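You operate a simulated robot arm through the tools that you are given. There is no shell and no other tool.

Carry out the task below with a simulated robot arm. There is one attempt and no reset: what you move stays moved.

## Task
Set the long loom's stretcher bar to 75 cm.
Fine: loosen the black bar knob and open the bar clip to slide it; clip shut and knob tight at the end; the coloured knobs and clamps end as they began.

Only the result counts: the job must be done as asked and must still hold three seconds after the hand-in. Knocking over, shifting, dropping, spilling or breaking anything else fails it.

## Robot
A 7-joint arm with a two-finger parallel gripper, fixed in place. Base frame: the origin is at the foot of the arm, x ahead of it, y to its left, z up. Readings come in m, degrees, newtons and seconds.
With the tool pointing down near the work surface it reaches from about 0.4 to 0.76 m from the base axis. Its first joint turns from -143.0 to 143.0 degrees. Payload 3 kg.
The TCP is the grasp point between the finger pads, 0.03 m short of the fingertips. In the tool frame z runs along the fingers and y along their closing line. The gripper opens to 0.11 m. The fingers are 0.02 m wide and 0.01 m thick; the gripper's body (0.048 by 0.112 m) begins 0.055 m behind the TCP.
Orientation is told as [roll, pitch, yaw] about the base's x, y, z axes, in that order, counted from this pose: with the fingers straight down and closing along the base's y, the tool's x points along the base's -x, its y along +y and its z along -z.

## Interface
- The arm moves only by the tool arm_command. Its argument "rows" is one flat list of numbers, 7 for each row, row after row: the turn, a rotation vector about the tool's x, y, z in degrees, then the shift along the tool's x, y, z in m, then the gripper command, from -1 (shut) to 1 (fully open), values between in proportion. In form: [wx, wy, wz, x, y, z, hand, wx, wy, wz, x, y, z, hand, ...]. A call has 1 to 20 rows; each row shifts and turns the commanded pose from where the row before left it, along the tool's axes as they then stand. Rows are played at 5 a second. More than 0.05 m and 8.6 degrees between two rows, or a gripper value outside its range, and nothing of the call is played. Where a pose cannot be reached the arm comes as near as it can. A force on the tool above 70 N (or 10 N above the force at the start of the call, whichever is more), or a blocked arm, ends the call early, and 0.2 s more pass. The fingers move at their own pace (about 0.108 m/s each) and stop on an object; they squeeze with about 45 N. The grip force told is the motor's: it shows also when the fingers shut on nothing. Time passes only in rows, and 0.2 s behind the last, so rows that do not move let the fingers close. The reply holds the time, the measured pose of the TCP, the force on the tool along the base axes, the opening and the grip force, in the units named above and with some noise, with the torque about the TCP (base axes, N m) and any sound that the robot's microphone picked up.
- Cameras (640 x 400 px; columns grow to the right, rows downward): "scene" is fixed at [0.0517, 0.5023, 1.4777]; the picture's right is [-0.17, -0.99, 0.00], its down [-0.56, 0.10, -0.82] and it looks along [0.81, -0.14, -0.57] (base axes); focal length 359 px, centre (320, 200). "wrist" rides on the gripper at [0.072, 0.017, -0.103] in the tool frame; the picture's right is [-0.23, 0.97, 0.00], its down [-0.76, -0.18, -0.62] and it looks along [-0.61, -0.14, 0.78] (tool axes); focal length 222 px, centre (320, 200). There is no depth. A picture from a camera that has moved, and an enlarged one, comes with that camera's place and axes in the base frame and with its lens.
- camera(camera): a new picture of that camera. The clock stands still meanwhile.
- lift_body(by): slides the trunk up (or, below 0, down) by that many m; the arm rides with it, the base frame stays. It gives what a move gives, with no picture.
- close_up(camera, box): a new picture of the part [left, top, right, bottom] of that camera's present view, enlarged. The clock stands still meanwhile.
- job_done(): hands the job in; it is judged then, once.

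Places have to be worked out from the pictures, the camera data and where the tool is seen. Open the gripper and draw the arm clear of the work before you hand the job in, unless the task says otherwise.

The tools are called as a command line: name --argument value ..., lists and objects as JSON in quotes. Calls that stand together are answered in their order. arm_command: Moves the arm, as the interface text tells. Its arguments: {"type":"object","properties":{"rows":{"type":"array"}},"required":["rows"]} The other tools are called the same way: lift_body (by) slides the trunk up or down; camera (camera) takes a picture; close_up (camera, box) takes an enlarged picture of a part of a camera's view; job_done () hands the job in.

At the start:

```text
time_s: 0.0
position: [0.554, 0.3065, 1.2479]
orientation: [0.0, 0.1, -0.1]
wrist_force: [0.0, -0.1, -0.1]
ft_torque: [-0.01, 0.01, 0.02]
finger_gap: 0.1098
finger_force: 0.1
trunk travel left (down, up): [-0.775, 0.115]
```

scene: 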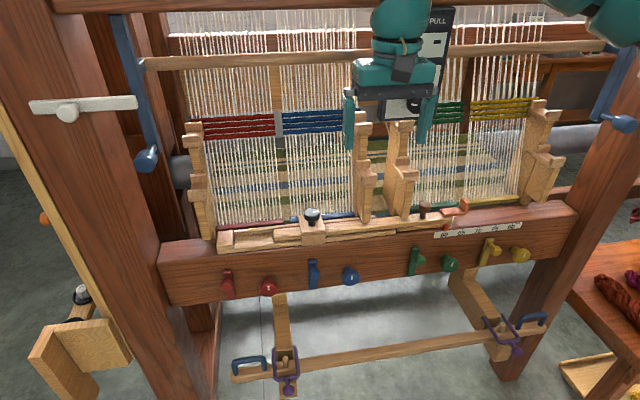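
wrist: 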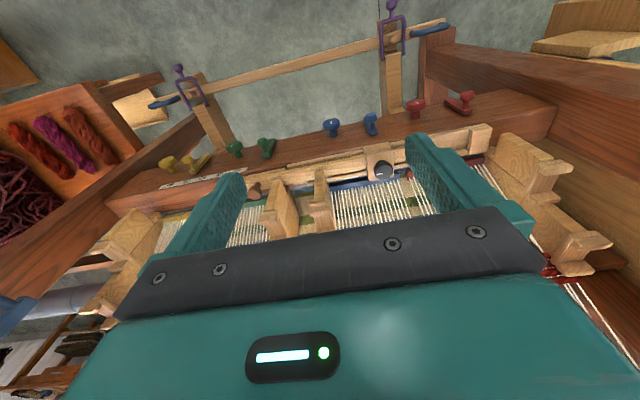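

I begin by looking closer at the loom's bar, the knob, the clip and the scale before moving anything.

close_up --camera "scene" --box '[200, 180, 400, 305]'

close_up --camera "scene" --box '[380, 170, 580, 295]'

close_up --camera "scene" --box '[330, 0, 490, 100]'

close_up --camera "wrist" --box '[100, 70, 520, 270]'

```text
3.20 times, centred on (300, 242) of scene
camera zoom: at [0.0517, 0.5023, 1.4777], right [-0.17, -0.99, 0.0], down [-0.56, 0.1, -0.82], along [0.81, -0.14, -0.57], focal length 1148 px, centre (384, 64)
```

zoom: 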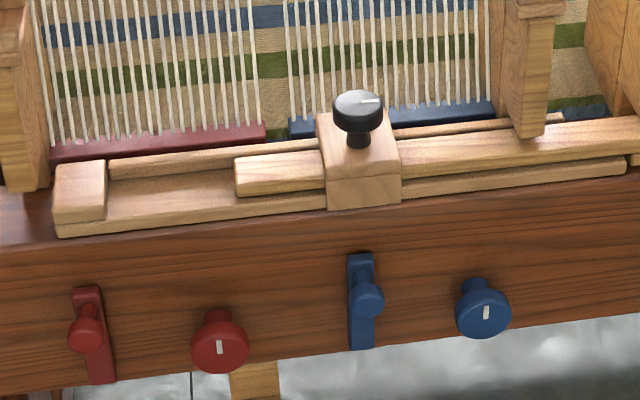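

```text
3.20 times, centred on (480, 232) of scene
camera zoom: at [0.0517, 0.5023, 1.4777], right [-0.17, -0.99, 0.0], down [-0.56, 0.1, -0.82], along [0.81, -0.14, -0.57], focal length 1148 px, centre (-192, 96)
```

zoom: 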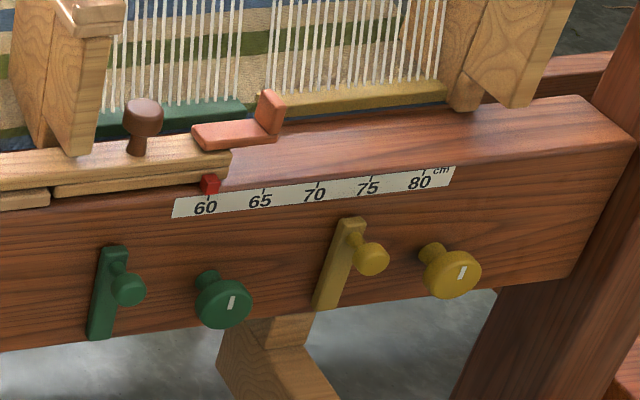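

```text
4.00 times, centred on (410, 50) of scene
camera zoom: at [0.0517, 0.5023, 1.4777], right [-0.17, -0.99, 0.0], down [-0.56, 0.1, -0.82], along [0.81, -0.14, -0.57], focal length 1435 px, centre (-40, 800)
```

zoom: 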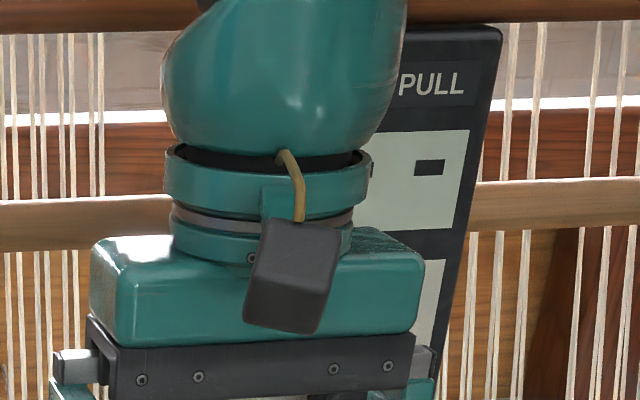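

```text
1.52 times, centred on (310, 170) of wrist
camera zoom: at [0.4813, 0.3249, 1.3518], right [0.23, 0.97, 0.0], down [0.76, -0.18, 0.62], along [0.61, -0.14, -0.78], focal length 338 px, centre (335, 246)
```

zoom: 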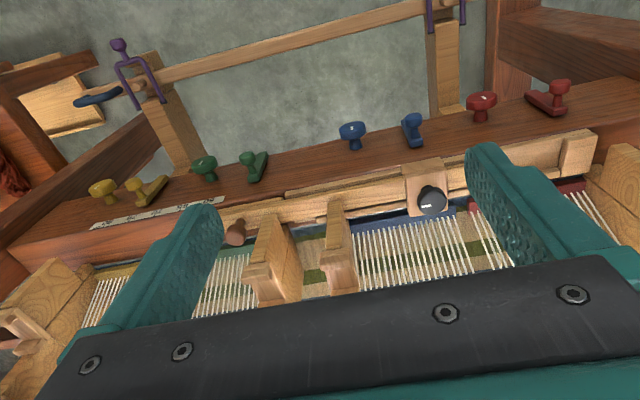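

The arm hides a board with "PULL" on it, so I need to clear it. I judge the black knob to be near (0.75, 0.40, 0.95) and the brown peg on the slider near (0.74, 0.115, 0.94). I move the hand back and to the left to uncover the board.

arm_command --rows '[0, 0, 0, 0.03, 0.0, 0, 1, 0, 0, 0, 0.02, 0.04, 0, 1, 0, 0, 0, 0, 0.045, 0, 1, 0, 0, 0, 0, 0.045, 0, 1, 0, 0, 0, 0, 0.045, 0, 1, 0, 0, 0, 0, 0.045, 0, 1]'

camera --camera "scene"

camera --camera "wrist"

```text
time_s: 1.4
position: [0.4793, 0.3962, 1.2418]
orientation: [0.0, -0.1, -0.1]
wrist_force: [-0.2, -0.2, 0.0]
ft_torque: [0.01, -0.02, -0.01]
finger_gap: 0.1102
finger_force: 0.0
out of reach, approached as far as the arm can: row 3, 4, 5, 6
trunk travel left (down, up): [-0.775, 0.115]
```

```text
taken
```

scene: 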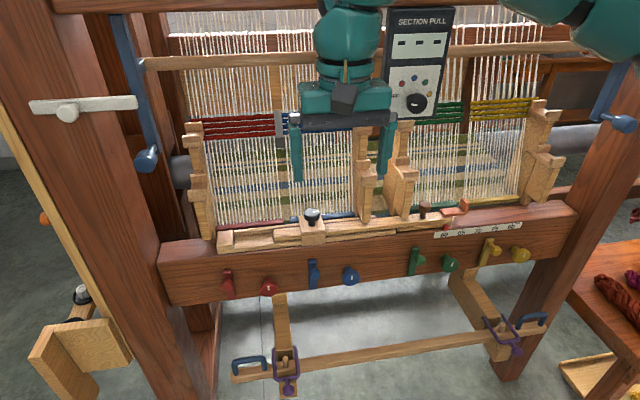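

```text
taken
camera wrist: at [0.4067, 0.4145, 1.3461], right [0.23, 0.97, 0.0], down [0.76, -0.18, 0.63], along [0.61, -0.14, -0.78], focal length 222 px, centre (320, 200)
```

wrist: 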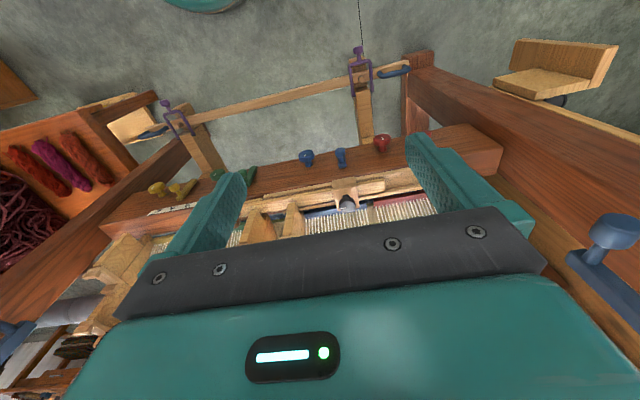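

The board is a "SECTION PULL" gauge with a selector. I zoom in on it to read it, and on the left side items.

close_up --camera "scene" --box '[370, 0, 480, 125]'

close_up --camera "scene" --box '[410, 185, 480, 235]'

close_up --camera "scene" --box '[280, 190, 350, 250]'

close_up --camera "scene" --box '[220, 320, 560, 400]'

```text
3.20 times, centred on (425, 62) of scene
camera zoom: at [0.0517, 0.5023, 1.4777], right [-0.17, -0.99, 0.0], down [-0.56, 0.1, -0.82], along [0.81, -0.14, -0.57], focal length 1148 px, centre (-16, 640)
```

zoom: 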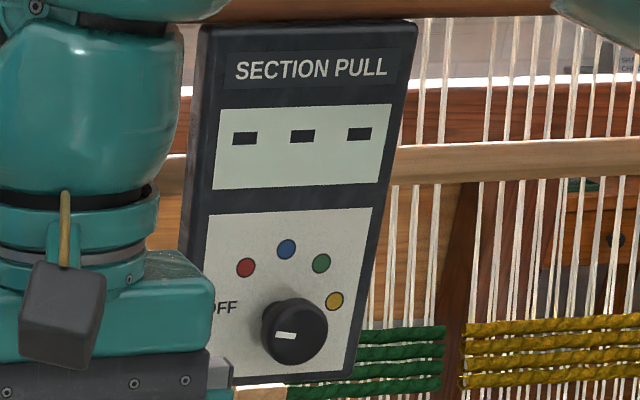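

```text
8.00 times, centred on (445, 210) of scene
camera zoom: at [0.0517, 0.5023, 1.4777], right [-0.17, -0.99, 0.0], down [-0.56, 0.1, -0.82], along [0.81, -0.14, -0.57], focal length 2869 px, centre (-680, 120)
```

zoom: 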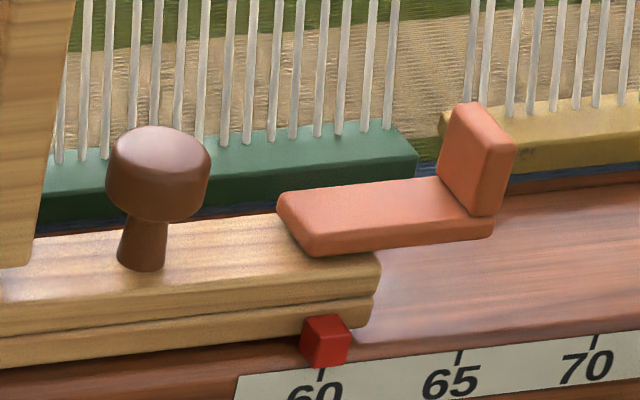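

```text
6.67 times, centred on (315, 220) of scene
camera zoom: at [0.0517, 0.5023, 1.4777], right [-0.17, -0.99, 0.0], down [-0.56, 0.1, -0.82], along [0.81, -0.14, -0.57], focal length 2391 px, centre (353, 67)
```

zoom: 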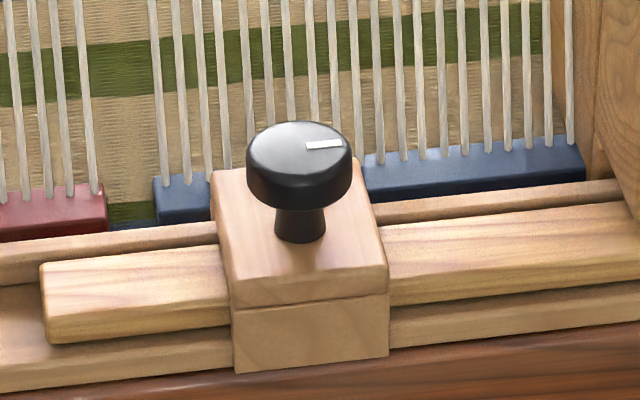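

```text
1.88 times, centred on (390, 360) of scene
camera zoom: at [0.0517, 0.5023, 1.4777], right [-0.17, -0.99, 0.0], down [-0.56, 0.1, -0.82], along [0.81, -0.14, -0.57], focal length 675 px, centre (188, -101)
```

zoom: 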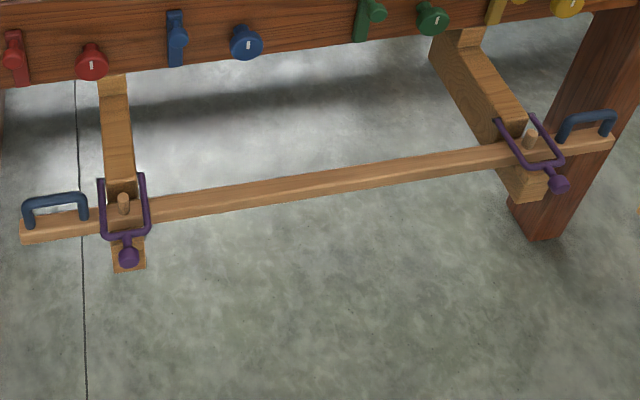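

The gauge is only a section-tension panel, so it isn't part of the job. The bar is a sliding rail carrying a brown peg, a red pointer at 60 and the orange L-shaped clip. The black knob sits on a fixed block. I lower the trunk and tilt the tool forward to see this at working height.

lift_body --by -0.15

arm_command --rows '[0, -7.5, 0, 0, -0.03, 0, 1, 0, -7.5, 0, 0, -0.03, 0, 1, 0, -7.5, 0, 0, -0.03, 0, 1, 0, -7.5, 0, 0, -0.03, 0, 1, 0, -7.5, 0, 0, -0.03, 0, 1, 0, -7.5, 0, 0, -0.03, 0, 1]'

camera --camera "wrist"

camera --camera "scene"

```text
time_s: 3.1
position: [0.4823, 0.3951, 1.092]
orientation: [0.0, 0.0, -0.1]
wrist_force: [-0.8, -0.1, -0.2]
ft_torque: [-0.01, 0.01, 0.0]
finger_gap: 0.1101
finger_force: 0.0
trunk travel left (down, up): [-0.625, 0.265]
```

```text
time_s: 4.5
position: [0.5161, 0.3115, 1.0743]
orientation: [-0.1, -40.1, 0.1]
wrist_force: [0.8, -0.2, -0.3]
ft_torque: [-0.02, 0.02, 0.01]
finger_gap: 0.1099
finger_force: 0.1
out of reach, approached as far as the arm can: row 3, 4, 5, 6
trunk travel left (down, up): [-0.625, 0.265]
```

```text
taken
camera wrist: at [0.3935, 0.3304, 1.1076], right [0.17, 0.97, 0.14], down [0.18, -0.18, 0.97], along [0.97, -0.14, -0.21], focal length 222 px, centre (320, 200)
```

wrist: 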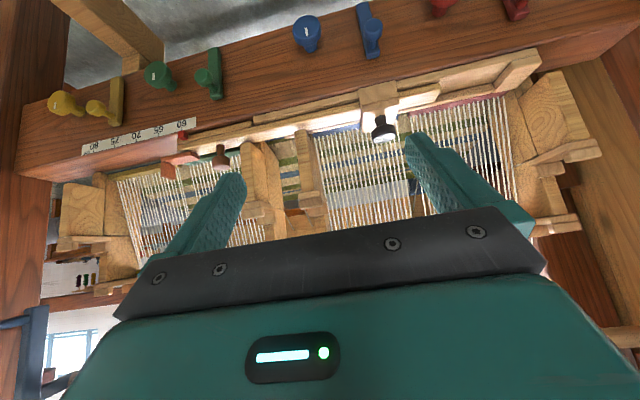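

```text
taken
```

scene: 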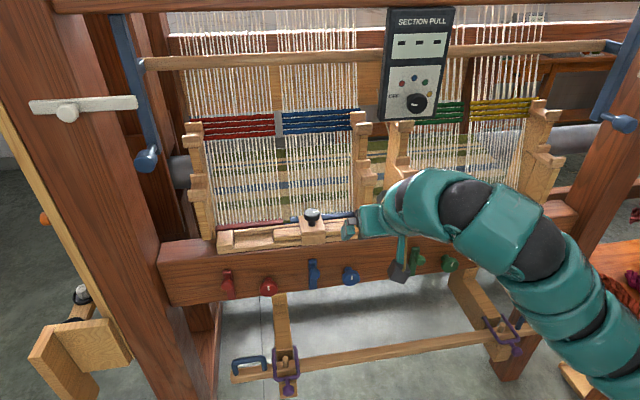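

The wrist view, upside down, now shows the clip, peg, scale and knob. I enlarge these parts.

close_up --camera "wrist" --box '[60, 90, 300, 240]'

close_up --camera "wrist" --box '[300, 60, 460, 160]'

close_up --camera "wrist" --box '[140, 130, 260, 205]'

```text
2.67 times, centred on (180, 165) of wrist
camera zoom: at [0.3935, 0.3304, 1.1076], right [0.17, 0.97, 0.14], down [0.18, -0.18, 0.97], along [0.97, -0.14, -0.21], focal length 592 px, centre (693, 293)
```

zoom: 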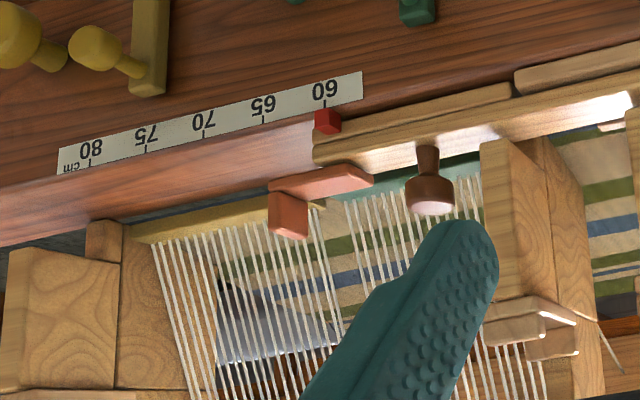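

```text
4.00 times, centred on (380, 110) of wrist
camera zoom: at [0.3935, 0.3304, 1.1076], right [0.17, 0.97, 0.14], down [0.18, -0.18, 0.97], along [0.97, -0.14, -0.21], focal length 888 px, centre (80, 560)
```

zoom: 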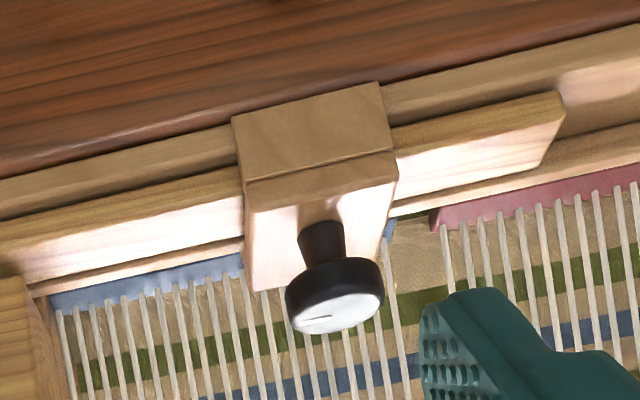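

```text
5.33 times, centred on (200, 168) of wrist
camera zoom: at [0.3935, 0.3304, 1.1076], right [0.17, 0.97, 0.14], down [0.18, -0.18, 0.97], along [0.97, -0.14, -0.21], focal length 1185 px, centre (960, 373)
```

zoom: 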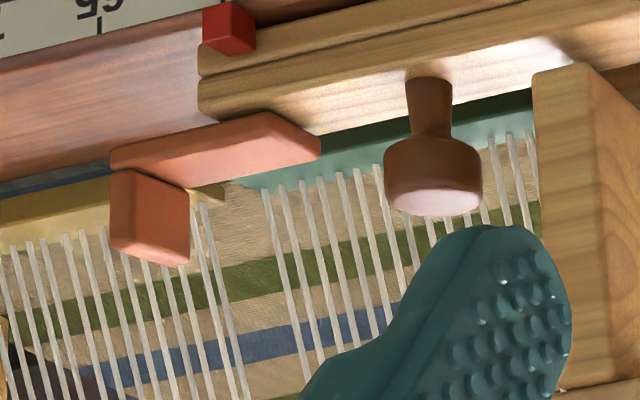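

I judge the knob head at about (0.756, 0.402, 0.936) and the peg head at about (0.743, 0.109, 0.934). The clip plate spans roughly y 0.01–0.07 with its tab at the right end. I move the hand in front of the clip, staying clear of the beam, for a closer look at how it hinges.

arm_command --rows '[0, 0, 0, -0.0024, -0.036, 0.0158, 1, 0, 0, 0, -0.0024, -0.036, 0.0158, 1, 0, 0, 0, -0.0024, -0.036, 0.0158, 1, 0, 0, 0, -0.0024, -0.036, 0.0158, 1, 0, 0, 0, -0.0024, -0.036, 0.0158, 1, 0, 0, 0, -0.0024, -0.036, 0.0158, 1, 0, 0, 0, -0.0024, -0.036, 0.0158, 1]'

camera --camera "wrist"

camera --camera "scene"

```text
time_s: 6.2
position: [0.6427, 0.1329, 1.0006]
orientation: [0.0, -40.0, 0.0]
wrist_force: [0.0, -0.3, 0.8]
ft_torque: [0.02, -0.01, 0.03]
finger_gap: 0.1099
finger_force: 0.0
out of reach, approached as far as the arm can: row 1, 2, 3, 4, 5
trunk travel left (down, up): [-0.625, 0.265]
```

```text
taken
camera wrist: at [0.5199, 0.1514, 1.0336], right [0.17, 0.97, 0.15], down [0.18, -0.18, 0.97], along [0.97, -0.14, -0.21], focal length 222 px, centre (320, 200)
```

wrist: 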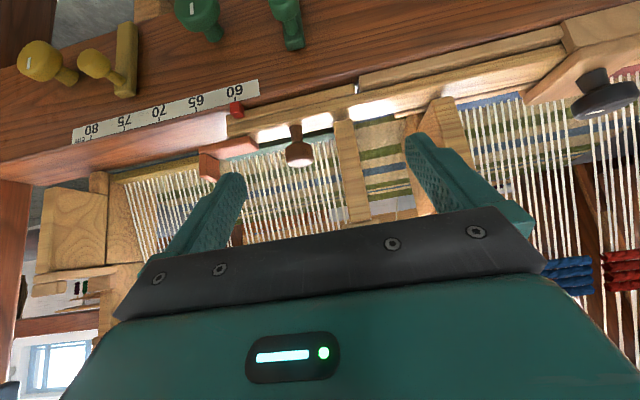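

```text
taken
```

scene: 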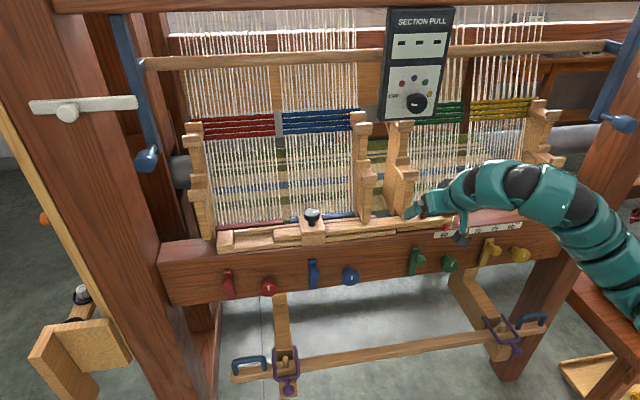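

The arm is now at (0.643, 0.133, 1.001) with a 40° tilt and reaching freely. I enlarge the clip, peg and pointer from here.

close_up --camera "wrist" --box '[180, 90, 340, 190]'

close_up --camera "wrist" --box '[60, 60, 300, 210]'

close_up --camera "scene" --box '[390, 150, 640, 300]'

```text
4.00 times, centred on (260, 140) of wrist
camera zoom: at [0.5199, 0.1514, 1.0336], right [0.17, 0.97, 0.15], down [0.18, -0.18, 0.97], along [0.97, -0.14, -0.21], focal length 888 px, centre (560, 440)
```

zoom: 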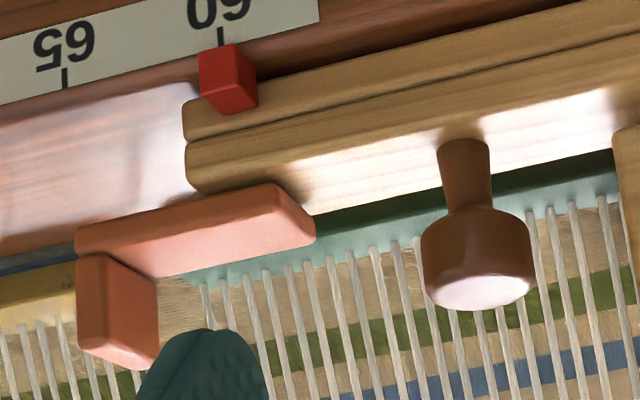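

```text
2.67 times, centred on (180, 135) of wrist
camera zoom: at [0.5199, 0.1514, 1.0336], right [0.17, 0.97, 0.15], down [0.18, -0.18, 0.97], along [0.97, -0.14, -0.21], focal length 592 px, centre (693, 373)
```

zoom: 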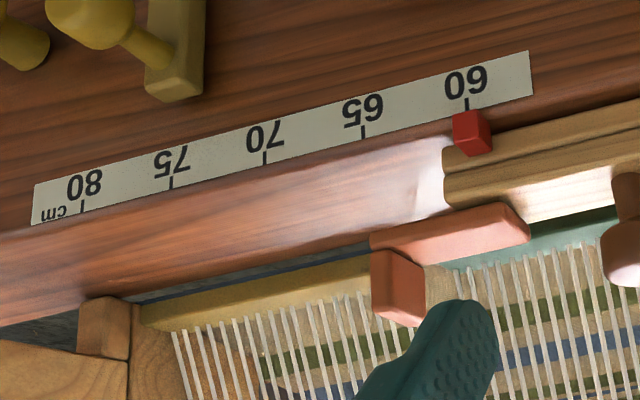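

```text
2.56 times, centred on (515, 225) of scene
camera zoom: at [0.0517, 0.5023, 1.4777], right [-0.17, -0.99, 0.0], down [-0.56, 0.1, -0.82], along [0.81, -0.14, -0.57], focal length 918 px, centre (-179, 136)
```

zoom: 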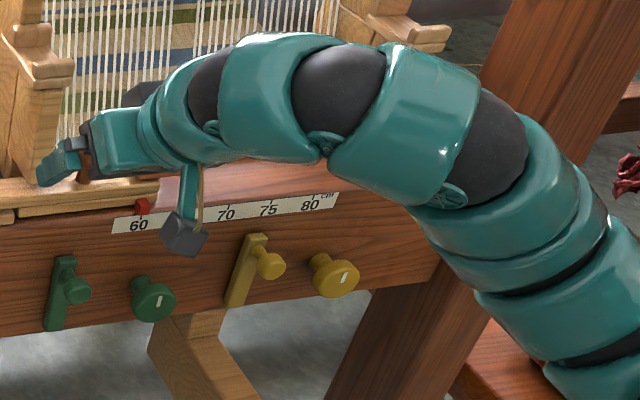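

The clip plate lies flat along the slider with its tab upright at the outer end, so its hinge is probably at the inner end. I do the black knob first and move sideways, in front of everything, to line up with it at y≈0.40.

arm_command --rows '[0, 0, 0, 0, 0.045, 0, 1, 0, 0, 0, 0, 0.045, 0, 1, 0, 0, 0, 0, 0.045, 0, 1, 0, 0, 0, 0, 0.045, 0, 1, 0, 0, 0, 0, 0.045, 0, 1, 0, 0, 0, 0, 0.043, 0, 1]'

camera --camera "wrist"

camera --camera "scene"

```text
time_s: 7.5
position: [0.6417, 0.403, 0.9992]
orientation: [-0.1, -40.1, 0.1]
wrist_force: [-0.5, -0.2, 0.3]
ft_torque: [0.0, -0.03, 0.02]
finger_gap: 0.1097
finger_force: 0.1
trunk travel left (down, up): [-0.625, 0.265]
```

```text
taken
camera wrist: at [0.5186, 0.4207, 1.0324], right [0.17, 0.97, 0.15], down [0.18, -0.18, 0.97], along [0.97, -0.14, -0.21], focal length 222 px, centre (320, 200)
```

wrist: 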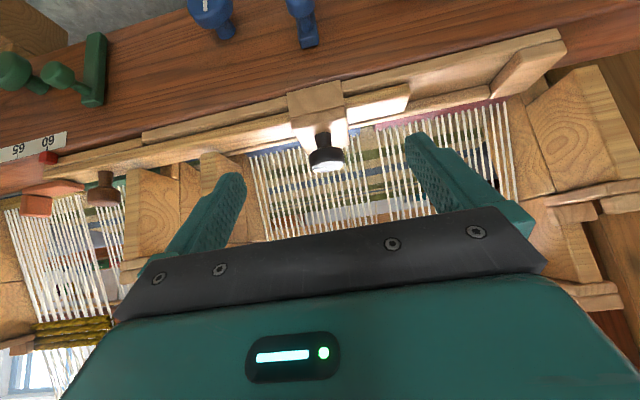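

```text
taken
```

scene: 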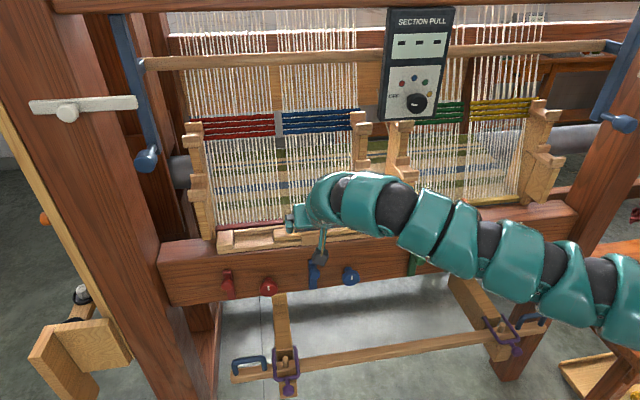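

The reach is fine here. I enlarge the knob and block to fix their heights.

close_up --camera "wrist" --box '[270, 70, 390, 190]'

close_up --camera "wrist" --box '[0, 130, 160, 230]'

```text
3.33 times, centred on (330, 130) of wrist
camera zoom: at [0.5186, 0.4207, 1.0324], right [0.17, 0.97, 0.15], down [0.18, -0.18, 0.97], along [0.97, -0.14, -0.21], focal length 740 px, centre (287, 433)
```

zoom: 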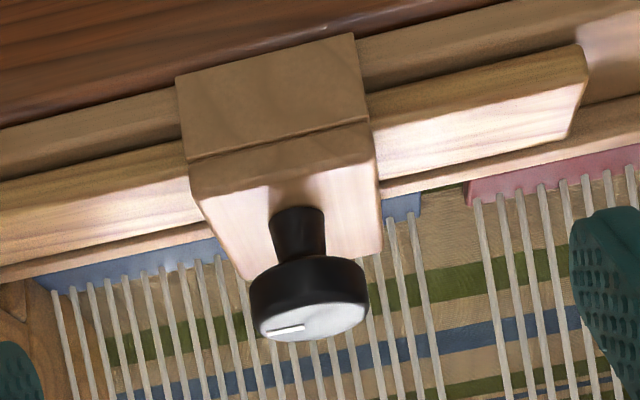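

```text
4.00 times, centred on (80, 180) of wrist
camera zoom: at [0.5186, 0.4207, 1.0324], right [0.17, 0.97, 0.15], down [0.18, -0.18, 0.97], along [0.97, -0.14, -0.21], focal length 888 px, centre (1280, 280)
```

zoom: 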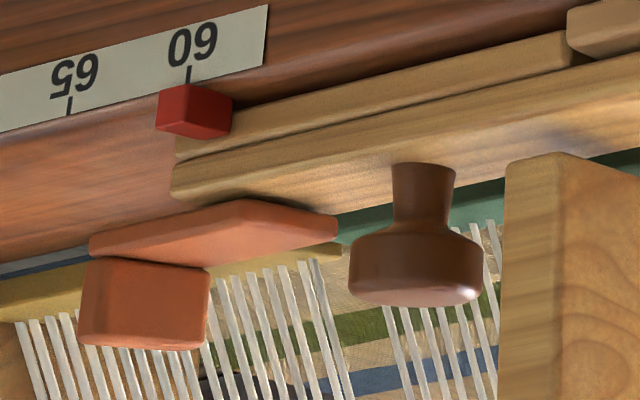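

The knob's top face centre comes out at about (0.749, 0.4005, 0.947), diameter about 39 mm, with the block top at z≈0.911. I set the tilt to 45° and advance part of the way with the fingers straddling the knob.

arm_command --rows '[0, -4.9, 0, 0, 0, 0, 0.4, 0, 0, 0, -0.0325, -0.0025, 0, 0.4, 0, 0, 0, 0, 0, 0.03, 0.4, 0, 0, 0, 0, 0, 0.03, 0.4]'

camera --camera "wrist"

close_up --camera "scene" --box '[260, 150, 420, 270]'

```text
time_s: 8.6
position: [0.6872, 0.3875, 0.9743]
orientation: [0.0, -45.0, -0.1]
wrist_force: [-0.5, 0.1, 0.4]
ft_torque: [-0.01, -0.02, -0.01]
finger_gap: 0.0769
finger_force: 0.1
out of reach, approached as far as the arm can: row 3, 4
trunk travel left (down, up): [-0.625, 0.265]
```

```text
taken
camera wrist: at [0.5621, 0.4049, 0.9961], right [0.16, 0.97, 0.16], down [0.1, -0.18, 0.98], along [0.98, -0.14, -0.12], focal length 222 px, centre (320, 200)
```

wrist: 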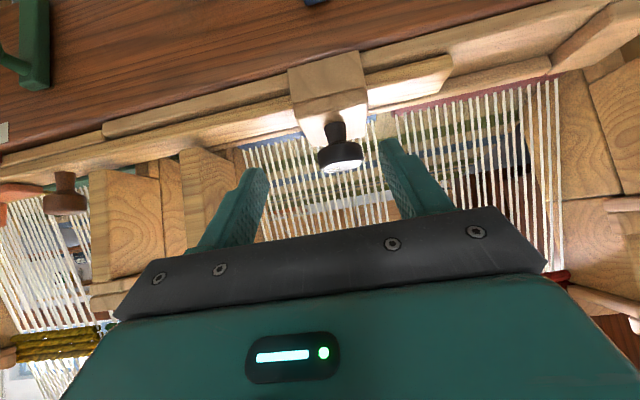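

```text
3.33 times, centred on (340, 210) of scene
camera zoom: at [0.0517, 0.5023, 1.4777], right [-0.17, -0.99, 0.0], down [-0.56, 0.1, -0.82], along [0.81, -0.14, -0.57], focal length 1196 px, centre (253, 167)
```

zoom: 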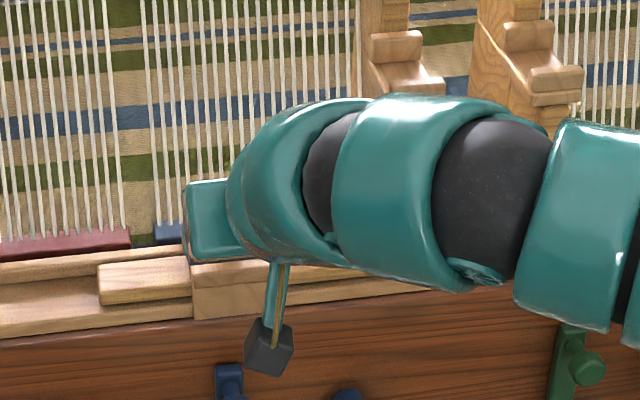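

That pose is at the edge of reach, so I back off. I then raise the trunk to bring the shoulder level with the wrist and use a flatter tilt of 60°, which should let the wrist stay nearer the base.

arm_command --rows '[0, 0, 0, 0, 0, -0.04, 0.4, 0, 0, 0, 0, 0, -0.04, 0.4]'

lift_body --by 0.15

arm_command --rows '[0, -7.5, 0, 0, 0, 0, 0.4, 0, -7.5, 0, 0, 0, 0, 0.4, 0, 0, 0, 0, 0, 0, 0.4]'

```text
time_s: 9.2
position: [0.6287, 0.3868, 1.0304]
orientation: [-0.1, -44.9, 0.2]
wrist_force: [-0.1, -0.6, -0.5]
ft_torque: [0.04, 0.01, 0.02]
finger_gap: 0.077
finger_force: 0.2
trunk travel left (down, up): [-0.625, 0.265]
```

```text
time_s: 10.9
position: [0.6309, 0.3866, 1.1806]
orientation: [0.0, -44.9, -0.1]
wrist_force: [-0.1, -0.4, 0.5]
ft_torque: [-0.01, 0.02, -0.02]
finger_gap: 0.0772
finger_force: 0.1
trunk travel left (down, up): [-0.775, 0.115]
```

```text
time_s: 11.7
position: [0.6322, 0.3865, 1.1814]
orientation: [0.0, -60.1, 0.1]
wrist_force: [0.2, 0.5, -0.4]
ft_torque: [-0.02, -0.01, 0.02]
finger_gap: 0.0769
finger_force: 0.1
trunk travel left (down, up): [-0.775, 0.115]
```

Reach is fine at this posture: (0.632, 0.387, 1.181) at 60° tilt. I now descend to a point in front of and slightly above the knob.

arm_command --rows '[0, 0, 0, 0.0327, 0.0027, 0.0257, 0.4, 0, 0, 0, 0.0327, 0.0027, 0.0257, 0.4, 0, 0, 0, 0.0327, 0.0027, 0.0257, 0.4, 0, 0, 0, 0.0327, 0.0027, 0.0257, 0.4, 0, 0, 0, 0.0327, 0.0027, 0.0257, 0.4]'

camera --camera "wrist"

camera --camera "scene"

```text
time_s: 12.9
position: [0.658, 0.394, 1.0147]
orientation: [0.1, -59.9, 0.0]
wrist_force: [-0.1, -1.0, 0.0]
ft_torque: [-0.01, -0.04, 0.0]
finger_gap: 0.077
finger_force: 0.0
out of reach, approached as far as the arm can: row 5
trunk travel left (down, up): [-0.775, 0.115]
```

```text
taken
camera wrist: at [0.532, 0.4114, 1.0027], right [0.11, 0.97, 0.2], down [-0.16, -0.18, 0.97], along [0.98, -0.14, 0.13], focal length 222 px, centre (320, 200)
```

wrist: 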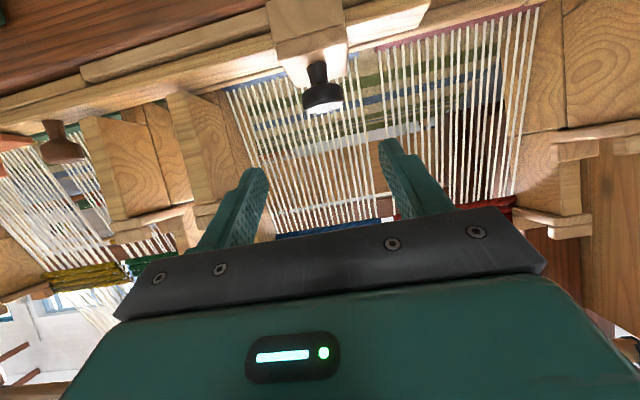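

```text
taken
```

scene: 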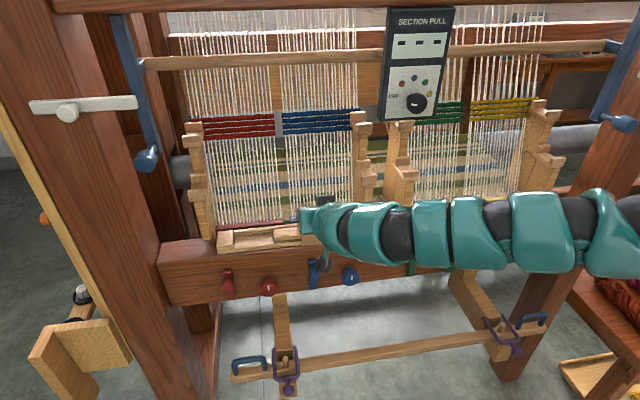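

The arm runs out of reach downward here, so the shoulder is above the work and the trunk should go lower instead. I back away, turn the heading about 28° towards the knob's bearing and lower the trunk in steps while keeping the hand high.

arm_command --rows '[0, 0, 0, 0, 0, -0.045, 0.4, 0, 0, 0, 0, 0, -0.045, 0.4, -6.06, 0, -3.5, 0, 0, 0, 0.4, -6.06, 0, -3.5, 0, 0, 0, 0.4, -6.06, 0, -3.5, 0, 0, 0, 0.4, -6.06, 0, -3.5, 0, 0, 0, 0.4, 0, 0, 0, -0.0346, 0, -0.02, 0.4, 0, 0, 0, -0.0346, 0, -0.02, 0.4, 0, 0, 0, -0.0346, 0, -0.02, 0.4]'

lift_body --by -0.15

```text
time_s: 14.9
position: [0.6016, 0.4323, 1.1533]
orientation: [0.1, -59.8, 27.8]
wrist_force: [0.4, 0.6, 0.1]
ft_torque: [0.0, -0.01, 0.02]
finger_gap: 0.0773
finger_force: 0.0
out of reach, approached as far as the arm can: row 5, 6, 7, 8, 9
trunk travel left (down, up): [-0.775, 0.115]
```

```text
time_s: 16.6
position: [0.6042, 0.433, 1.0022]
orientation: [0.0, -59.8, 27.9]
wrist_force: [0.5, 0.9, 0.2]
ft_torque: [-0.01, 0.03, -0.02]
finger_gap: 0.0769
finger_force: 0.0
trunk travel left (down, up): [-0.625, 0.265]
```

The trunk is now at −0.15 and the heading at 28°. I move to a point about 9 cm short of the knob along this heading to test the reach.

arm_command --rows '[0, 0, 0, 0.0038, -0.0324, 0.0114, 0.4, 0, 0, 0, 0.0038, -0.0324, 0.0114, 0.4, 0, 0, 0, 0.0038, -0.0324, 0.0114, 0.4]'

camera --camera "wrist"

camera --camera "scene"

```text
time_s: 17.4
position: [0.681, 0.3705, 0.9727]
orientation: [0.1, -59.8, 27.7]
wrist_force: [0.3, 0.0, -0.2]
ft_torque: [-0.02, 0.03, 0.02]
finger_gap: 0.077
finger_force: 0.0
out of reach, approached as far as the arm can: row 1, 2, 3
trunk travel left (down, up): [-0.625, 0.265]
```

```text
taken
camera wrist: at [0.5595, 0.3275, 0.9618], right [-0.35, 0.91, 0.2], down [-0.05, -0.23, 0.97], along [0.93, 0.33, 0.13], focal length 222 px, centre (320, 200)
```

wrist: 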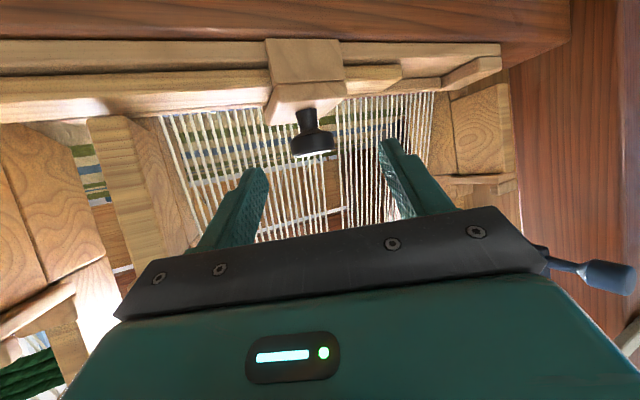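

```text
taken
```

scene: 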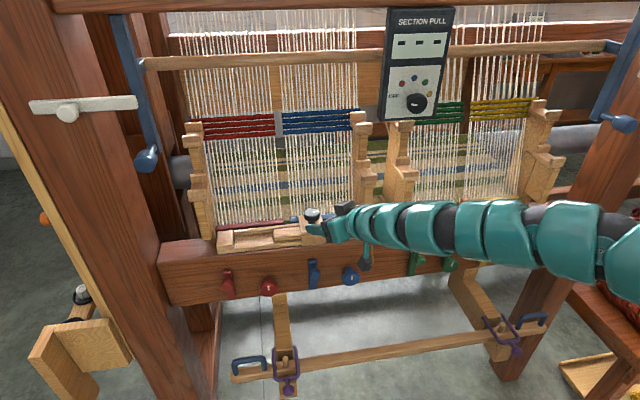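

The arm tends to finish slightly further out than commanded, which suits the knob. Triangulating again gives the knob axis at about (0.753, 0.400) and its head centre at z≈0.937. I slide in with the fingers straddling it.

arm_command --rows '[0, 0, 0, -0.0025, -0.0024, 0.0245, 0.4, 0, 0, 0, -0.0025, -0.0024, 0.0245, 0.4, 0, 0, 0, -0.0025, -0.0024, 0.0245, 0.4, 0, 0, 0, 0, 0, 0, 0.4]'

camera --camera "wrist"

close_up --camera "scene" --box '[260, 170, 420, 270]'

```text
time_s: 18.4
position: [0.7408, 0.3942, 0.9407]
orientation: [0.1, -59.8, 27.8]
wrist_force: [-0.3, 0.0, -0.1]
ft_torque: [0.01, 0.02, -0.01]
finger_gap: 0.0771
finger_force: 0.0
trunk travel left (down, up): [-0.625, 0.265]
```

```text
taken
camera wrist: at [0.6208, 0.3527, 0.9311], right [-0.35, 0.91, 0.2], down [-0.06, -0.23, 0.97], along [0.93, 0.33, 0.13], focal length 222 px, centre (320, 200)
```

wrist: 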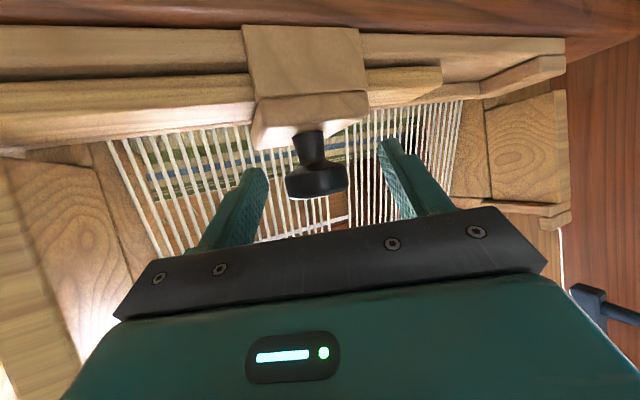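

```text
4.00 times, centred on (340, 220) of scene
camera zoom: at [0.0517, 0.5023, 1.4777], right [-0.17, -0.99, 0.0], down [-0.56, 0.1, -0.82], along [0.81, -0.14, -0.57], focal length 1435 px, centre (240, 120)
```

zoom: 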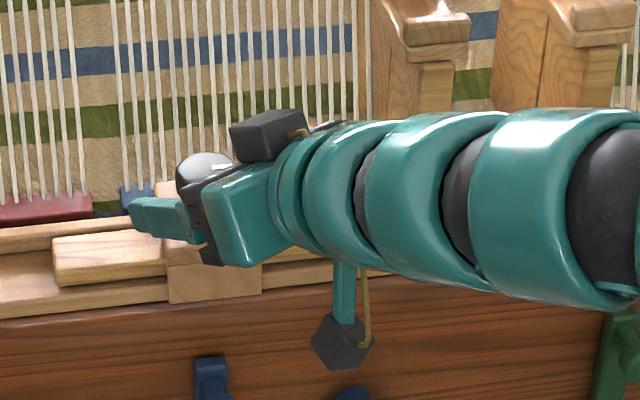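

The knob head sits between the fingers, and its size puts it about 17 mm ahead of the TCP. I nudge in a little and close on it.

arm_command --rows '[0, 0, 0, -0.0066, -0.0014, 0.0046, 0.4, 0, 0, 0, 0, 0, 0, -1, 0, 0, 0, 0, 0, 0, -1, 0, 0, 0, 0, 0, 0, -1]'

camera --camera "wrist"

close_up --camera "scene" --box '[280, 180, 380, 250]'

```text
time_s: 19.4
position: [0.7494, 0.3957, 0.9444]
orientation: [0.0, -59.9, 27.7]
wrist_force: [4.3, -3.9, -0.6]
ft_torque: [-0.04, 0.02, -0.07]
finger_gap: 0.0393
finger_force: 44.7
trunk travel left (down, up): [-0.625, 0.265]
```

```text
taken
camera wrist: at [0.6292, 0.3538, 0.9343], right [-0.35, 0.92, 0.2], down [-0.06, -0.23, 0.97], along [0.93, 0.33, 0.13], focal length 222 px, centre (320, 200)
```

wrist: 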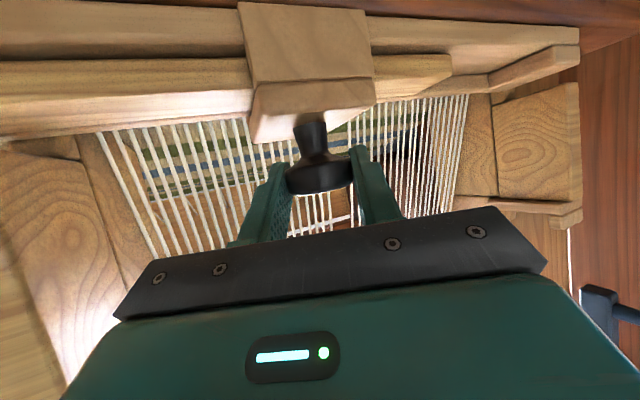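

```text
5.71 times, centred on (330, 215) of scene
camera zoom: at [0.0517, 0.5023, 1.4777], right [-0.17, -0.99, 0.0], down [-0.56, 0.1, -0.82], along [0.81, -0.14, -0.57], focal length 2050 px, centre (263, 114)
```

zoom: 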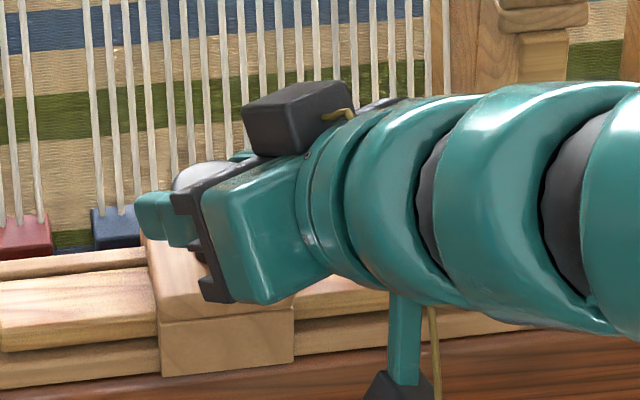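

The knob is held with a gap of 39.3 mm and low forces. I turn it anticlockwise (seen from above) about its axis by 18° in small rows and read the torque and any sound.

arm_command --rows '[-5.19, 0, -3.01, 0, -0.0008, 0, -1, -5.19, 0, -3.01, 0, -0.0008, 0, -1, -5.19, 0, -3.01, 0, -0.0008, 0, -1]'

close_up --camera "scene" --box '[280, 180, 380, 250]'

camera --camera "wrist"

```text
time_s: 20.2
position: [0.7519, 0.3948, 0.9444]
orientation: [0.4, -59.7, 45.4]
wrist_force: [5.0, -10.0, 2.8]
ft_torque: [-0.68, 0.97, -0.1]
finger_gap: 0.039
finger_force: 44.9
trunk travel left (down, up): [-0.625, 0.265]
```

```text
5.71 times, centred on (330, 215) of scene
camera zoom: at [0.0517, 0.5023, 1.4777], right [-0.17, -0.99, 0.0], down [-0.56, 0.1, -0.82], along [0.81, -0.14, -0.57], focal length 2050 px, centre (263, 114)
```

zoom: 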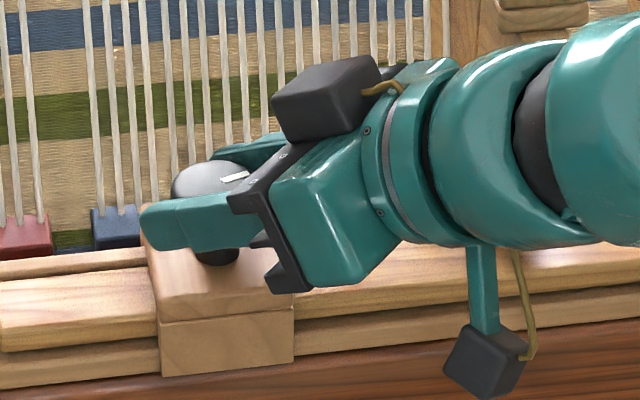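

```text
taken
camera wrist: at [0.6498, 0.3171, 0.9345], right [-0.62, 0.76, 0.2], down [0.02, -0.24, 0.97], along [0.79, 0.6, 0.13], focal length 222 px, centre (320, 200)
```

wrist: 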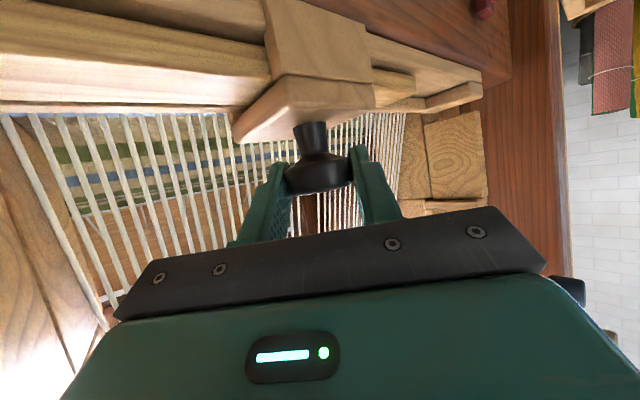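

The knob turned with the grip, and its white mark moved about 18° anticlockwise with almost no resistance. To turn it further I open, swing the straddling fingers back around the knob to about heading 5° and grip again.

arm_command --rows '[0, 0, 0, 0, 0, 0, 0.4, 0, 0, 0, 0, 0, 0, 0.4, 6.48, 0, 3.77, 0, 0.001, 0, 0.4, 6.48, 0, 3.77, 0, 0.001, 0, 0.4, 6.48, 0, 3.77, 0, 0.001, 0, 0.4]'

close_up --camera "scene" --box '[280, 180, 380, 250]'

```text
time_s: 21.4
position: [0.747, 0.3923, 0.9263]
orientation: [0.5, -56.6, 25.8]
wrist_force: [-0.1, -0.8, -0.7]
ft_torque: [-0.02, 0.0, 0.01]
finger_gap: 0.0769
finger_force: 0.1
trunk travel left (down, up): [-0.625, 0.265]
stopped in row 5: the force on the tool passed its limit at 92 N (the readings are from after the stop); the commanded pose is now the measured one
```

```text
5.71 times, centred on (330, 215) of scene
camera zoom: at [0.0517, 0.5023, 1.4777], right [-0.17, -0.99, 0.0], down [-0.56, 0.1, -0.82], along [0.81, -0.14, -0.57], focal length 2050 px, centre (263, 114)
```

zoom: 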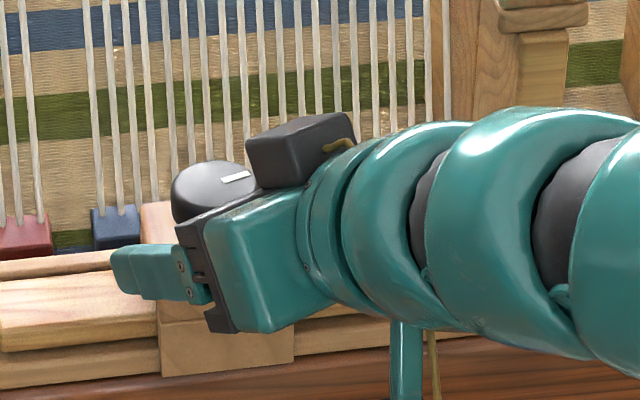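

A force spike of 92 N stopped the move: the hand had dipped about 18 mm and pitched, probably touching the rail. The readings are now near zero and the loom looks undisturbed. I lift gently straight up and restore the tilt, then check.

arm_command --rows '[0, 0, 0, -0.0075, 0, -0.005, 0.4, 0, 0, 0, -0.0075, 0, -0.005, 0.4]'

camera --camera "scene"

camera --camera "wrist"

```text
time_s: 22.0
position: [0.746, 0.3895, 0.9448]
orientation: [0.5, -56.7, 25.8]
wrist_force: [0.5, 0.5, -1.3]
ft_torque: [0.05, 0.05, -0.03]
finger_gap: 0.077
finger_force: 0.0
trunk travel left (down, up): [-0.625, 0.265]
```

```text
taken
```

scene: 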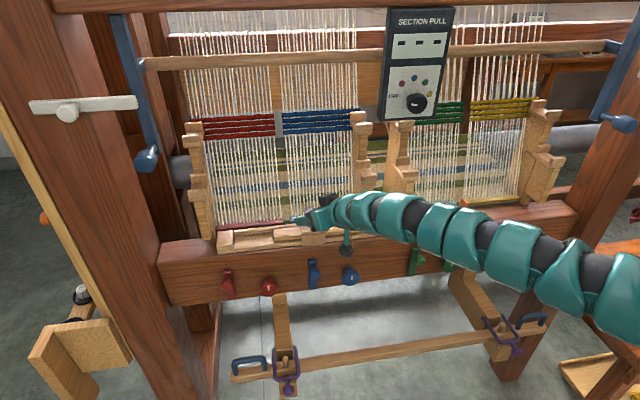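

```text
taken
camera wrist: at [0.6249, 0.3503, 0.9416], right [-0.32, 0.93, 0.2], down [-0.01, -0.21, 0.98], along [0.95, 0.31, 0.08], focal length 222 px, centre (320, 200)
```

wrist: 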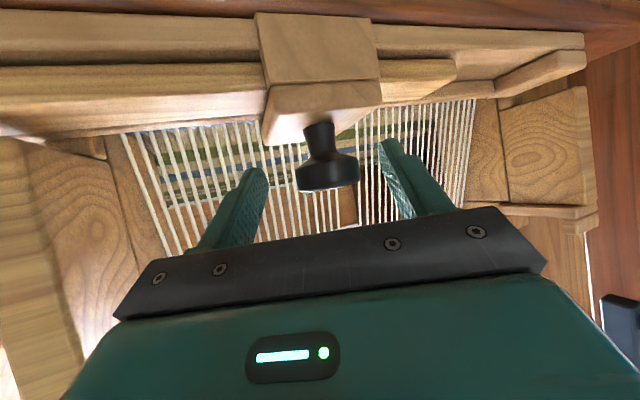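

The hand is clear of the knob and the posture has changed a bit. I back off, then swing slowly to heading ~5° away from the parts to see whether the arm manages it smoothly.

arm_command --rows '[0, 0, 0, 0, 0, -0.02, 0.4, 0, 0, 0, 0, 0, -0.02, 0.4, 3.52, -0.66, 2.29, -0.0009, 0.0046, -0.0016, 0.4, 3.52, -0.66, 2.29, -0.0009, 0.0046, -0.0016, 0.4, 3.52, -0.66, 2.29, -0.0009, 0.0046, -0.0016, 0.4, 3.52, -0.66, 2.29, -0.0009, 0.0046, -0.0016, 0.4, 3.52, -0.66, 2.29, -0.0009, 0.0046, -0.0016, 0.4, 0, 0, 0, 0, 0, 0, 0.4]'

camera --camera "wrist"

camera --camera "scene"

```text
time_s: 23.8
position: [0.7053, 0.3952, 0.9753]
orientation: [1.7, -59.9, 3.7]
wrist_force: [-0.1, -0.1, 0.2]
ft_torque: [0.02, -0.01, -0.03]
finger_gap: 0.0769
finger_force: 0.0
trunk travel left (down, up): [-0.625, 0.265]
```

```text
taken
camera wrist: at [0.5783, 0.4018, 0.9649], right [0.03, 0.98, 0.21], down [-0.14, -0.21, 0.97], along [0.99, -0.06, 0.13], focal length 222 px, centre (320, 200)
```

wrist: 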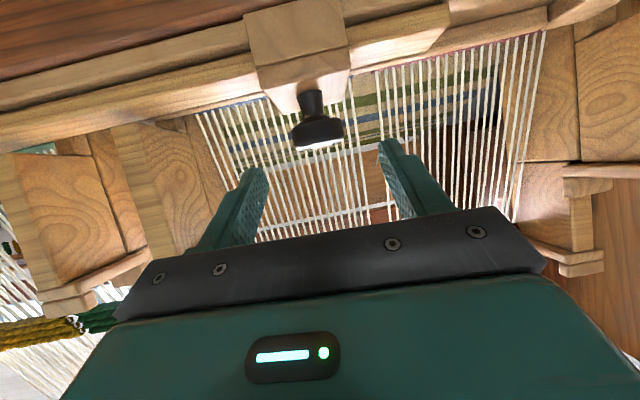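

```text
taken
```

scene: 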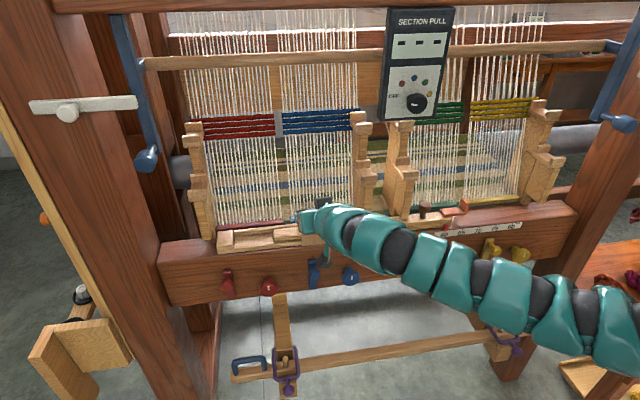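

The swing went smoothly, ending at (0.705, 0.395, 0.975), heading about 4°. I slide in over the knob at this heading.

arm_command --rows '[0, 0, 0, 0.0022, 0.0007, 0.0178, 0.4, 0, 0, 0, 0.0022, 0.0007, 0.0178, 0.4, 0, 0, 0, 0.0022, 0.0007, 0.0178, 0.4, 0, 0, 0, 0, 0, 0, 0.4]'

camera --camera "wrist"

```text
time_s: 24.8
position: [0.7208, 0.3967, 0.9643]
orientation: [1.7, -59.9, 3.8]
wrist_force: [-0.1, -0.5, -0.6]
ft_torque: [-0.02, 0.0, 0.03]
finger_gap: 0.0768
finger_force: 0.2
out of reach, approached as far as the arm can: row 2, 3
trunk travel left (down, up): [-0.625, 0.265]
```

```text
taken
camera wrist: at [0.5921, 0.4043, 0.9543], right [0.02, 0.98, 0.21], down [-0.14, -0.21, 0.97], along [0.99, -0.05, 0.13], focal length 222 px, centre (320, 200)
```

wrist: 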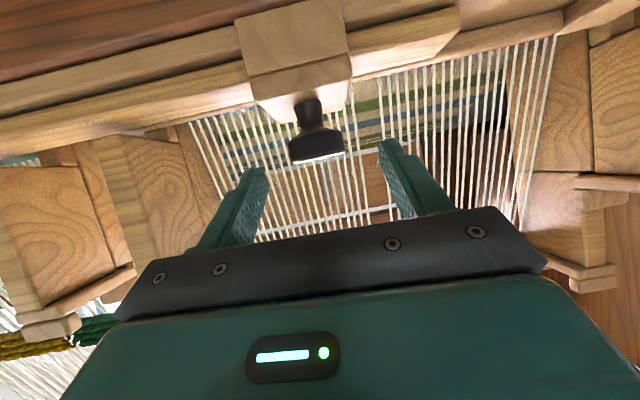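

Heading 4° runs out of reach just short of the knob, so I rotate to about 14° and slide in from there.

arm_command --rows '[-4.4, 0, -2.54, 0, 0, 0, 0.4, -4.4, 0, -2.54, 0, 0, 0, 0.4, 0, 0, 0, 0.0025, -0.0024, 0.017, 0.4, 0, 0, 0, 0.0025, -0.0024, 0.017, 0.4, 0, 0, 0, 0, 0, 0, 0.4]'

camera --camera "wrist"

```text
time_s: 26.0
position: [0.7472, 0.4005, 0.9433]
orientation: [1.7, -60.1, 14.1]
wrist_force: [-0.1, 0.3, 0.2]
ft_torque: [-0.02, 0.01, 0.0]
finger_gap: 0.0772
finger_force: 0.1
trunk travel left (down, up): [-0.625, 0.265]
```

```text
taken
camera wrist: at [0.6203, 0.3847, 0.9326], right [-0.15, 0.97, 0.21], down [-0.1, -0.23, 0.97], along [0.98, 0.12, 0.13], focal length 222 px, centre (320, 200)
```

wrist: 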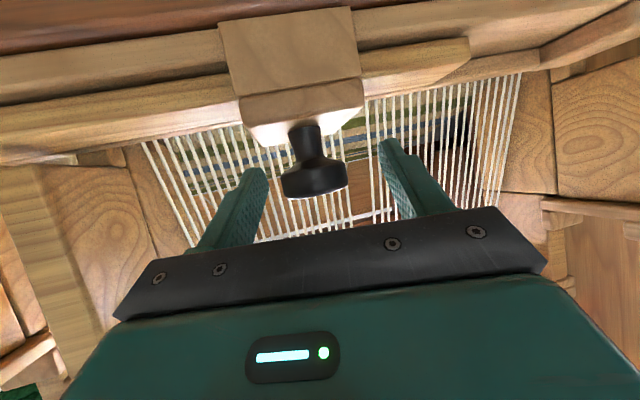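

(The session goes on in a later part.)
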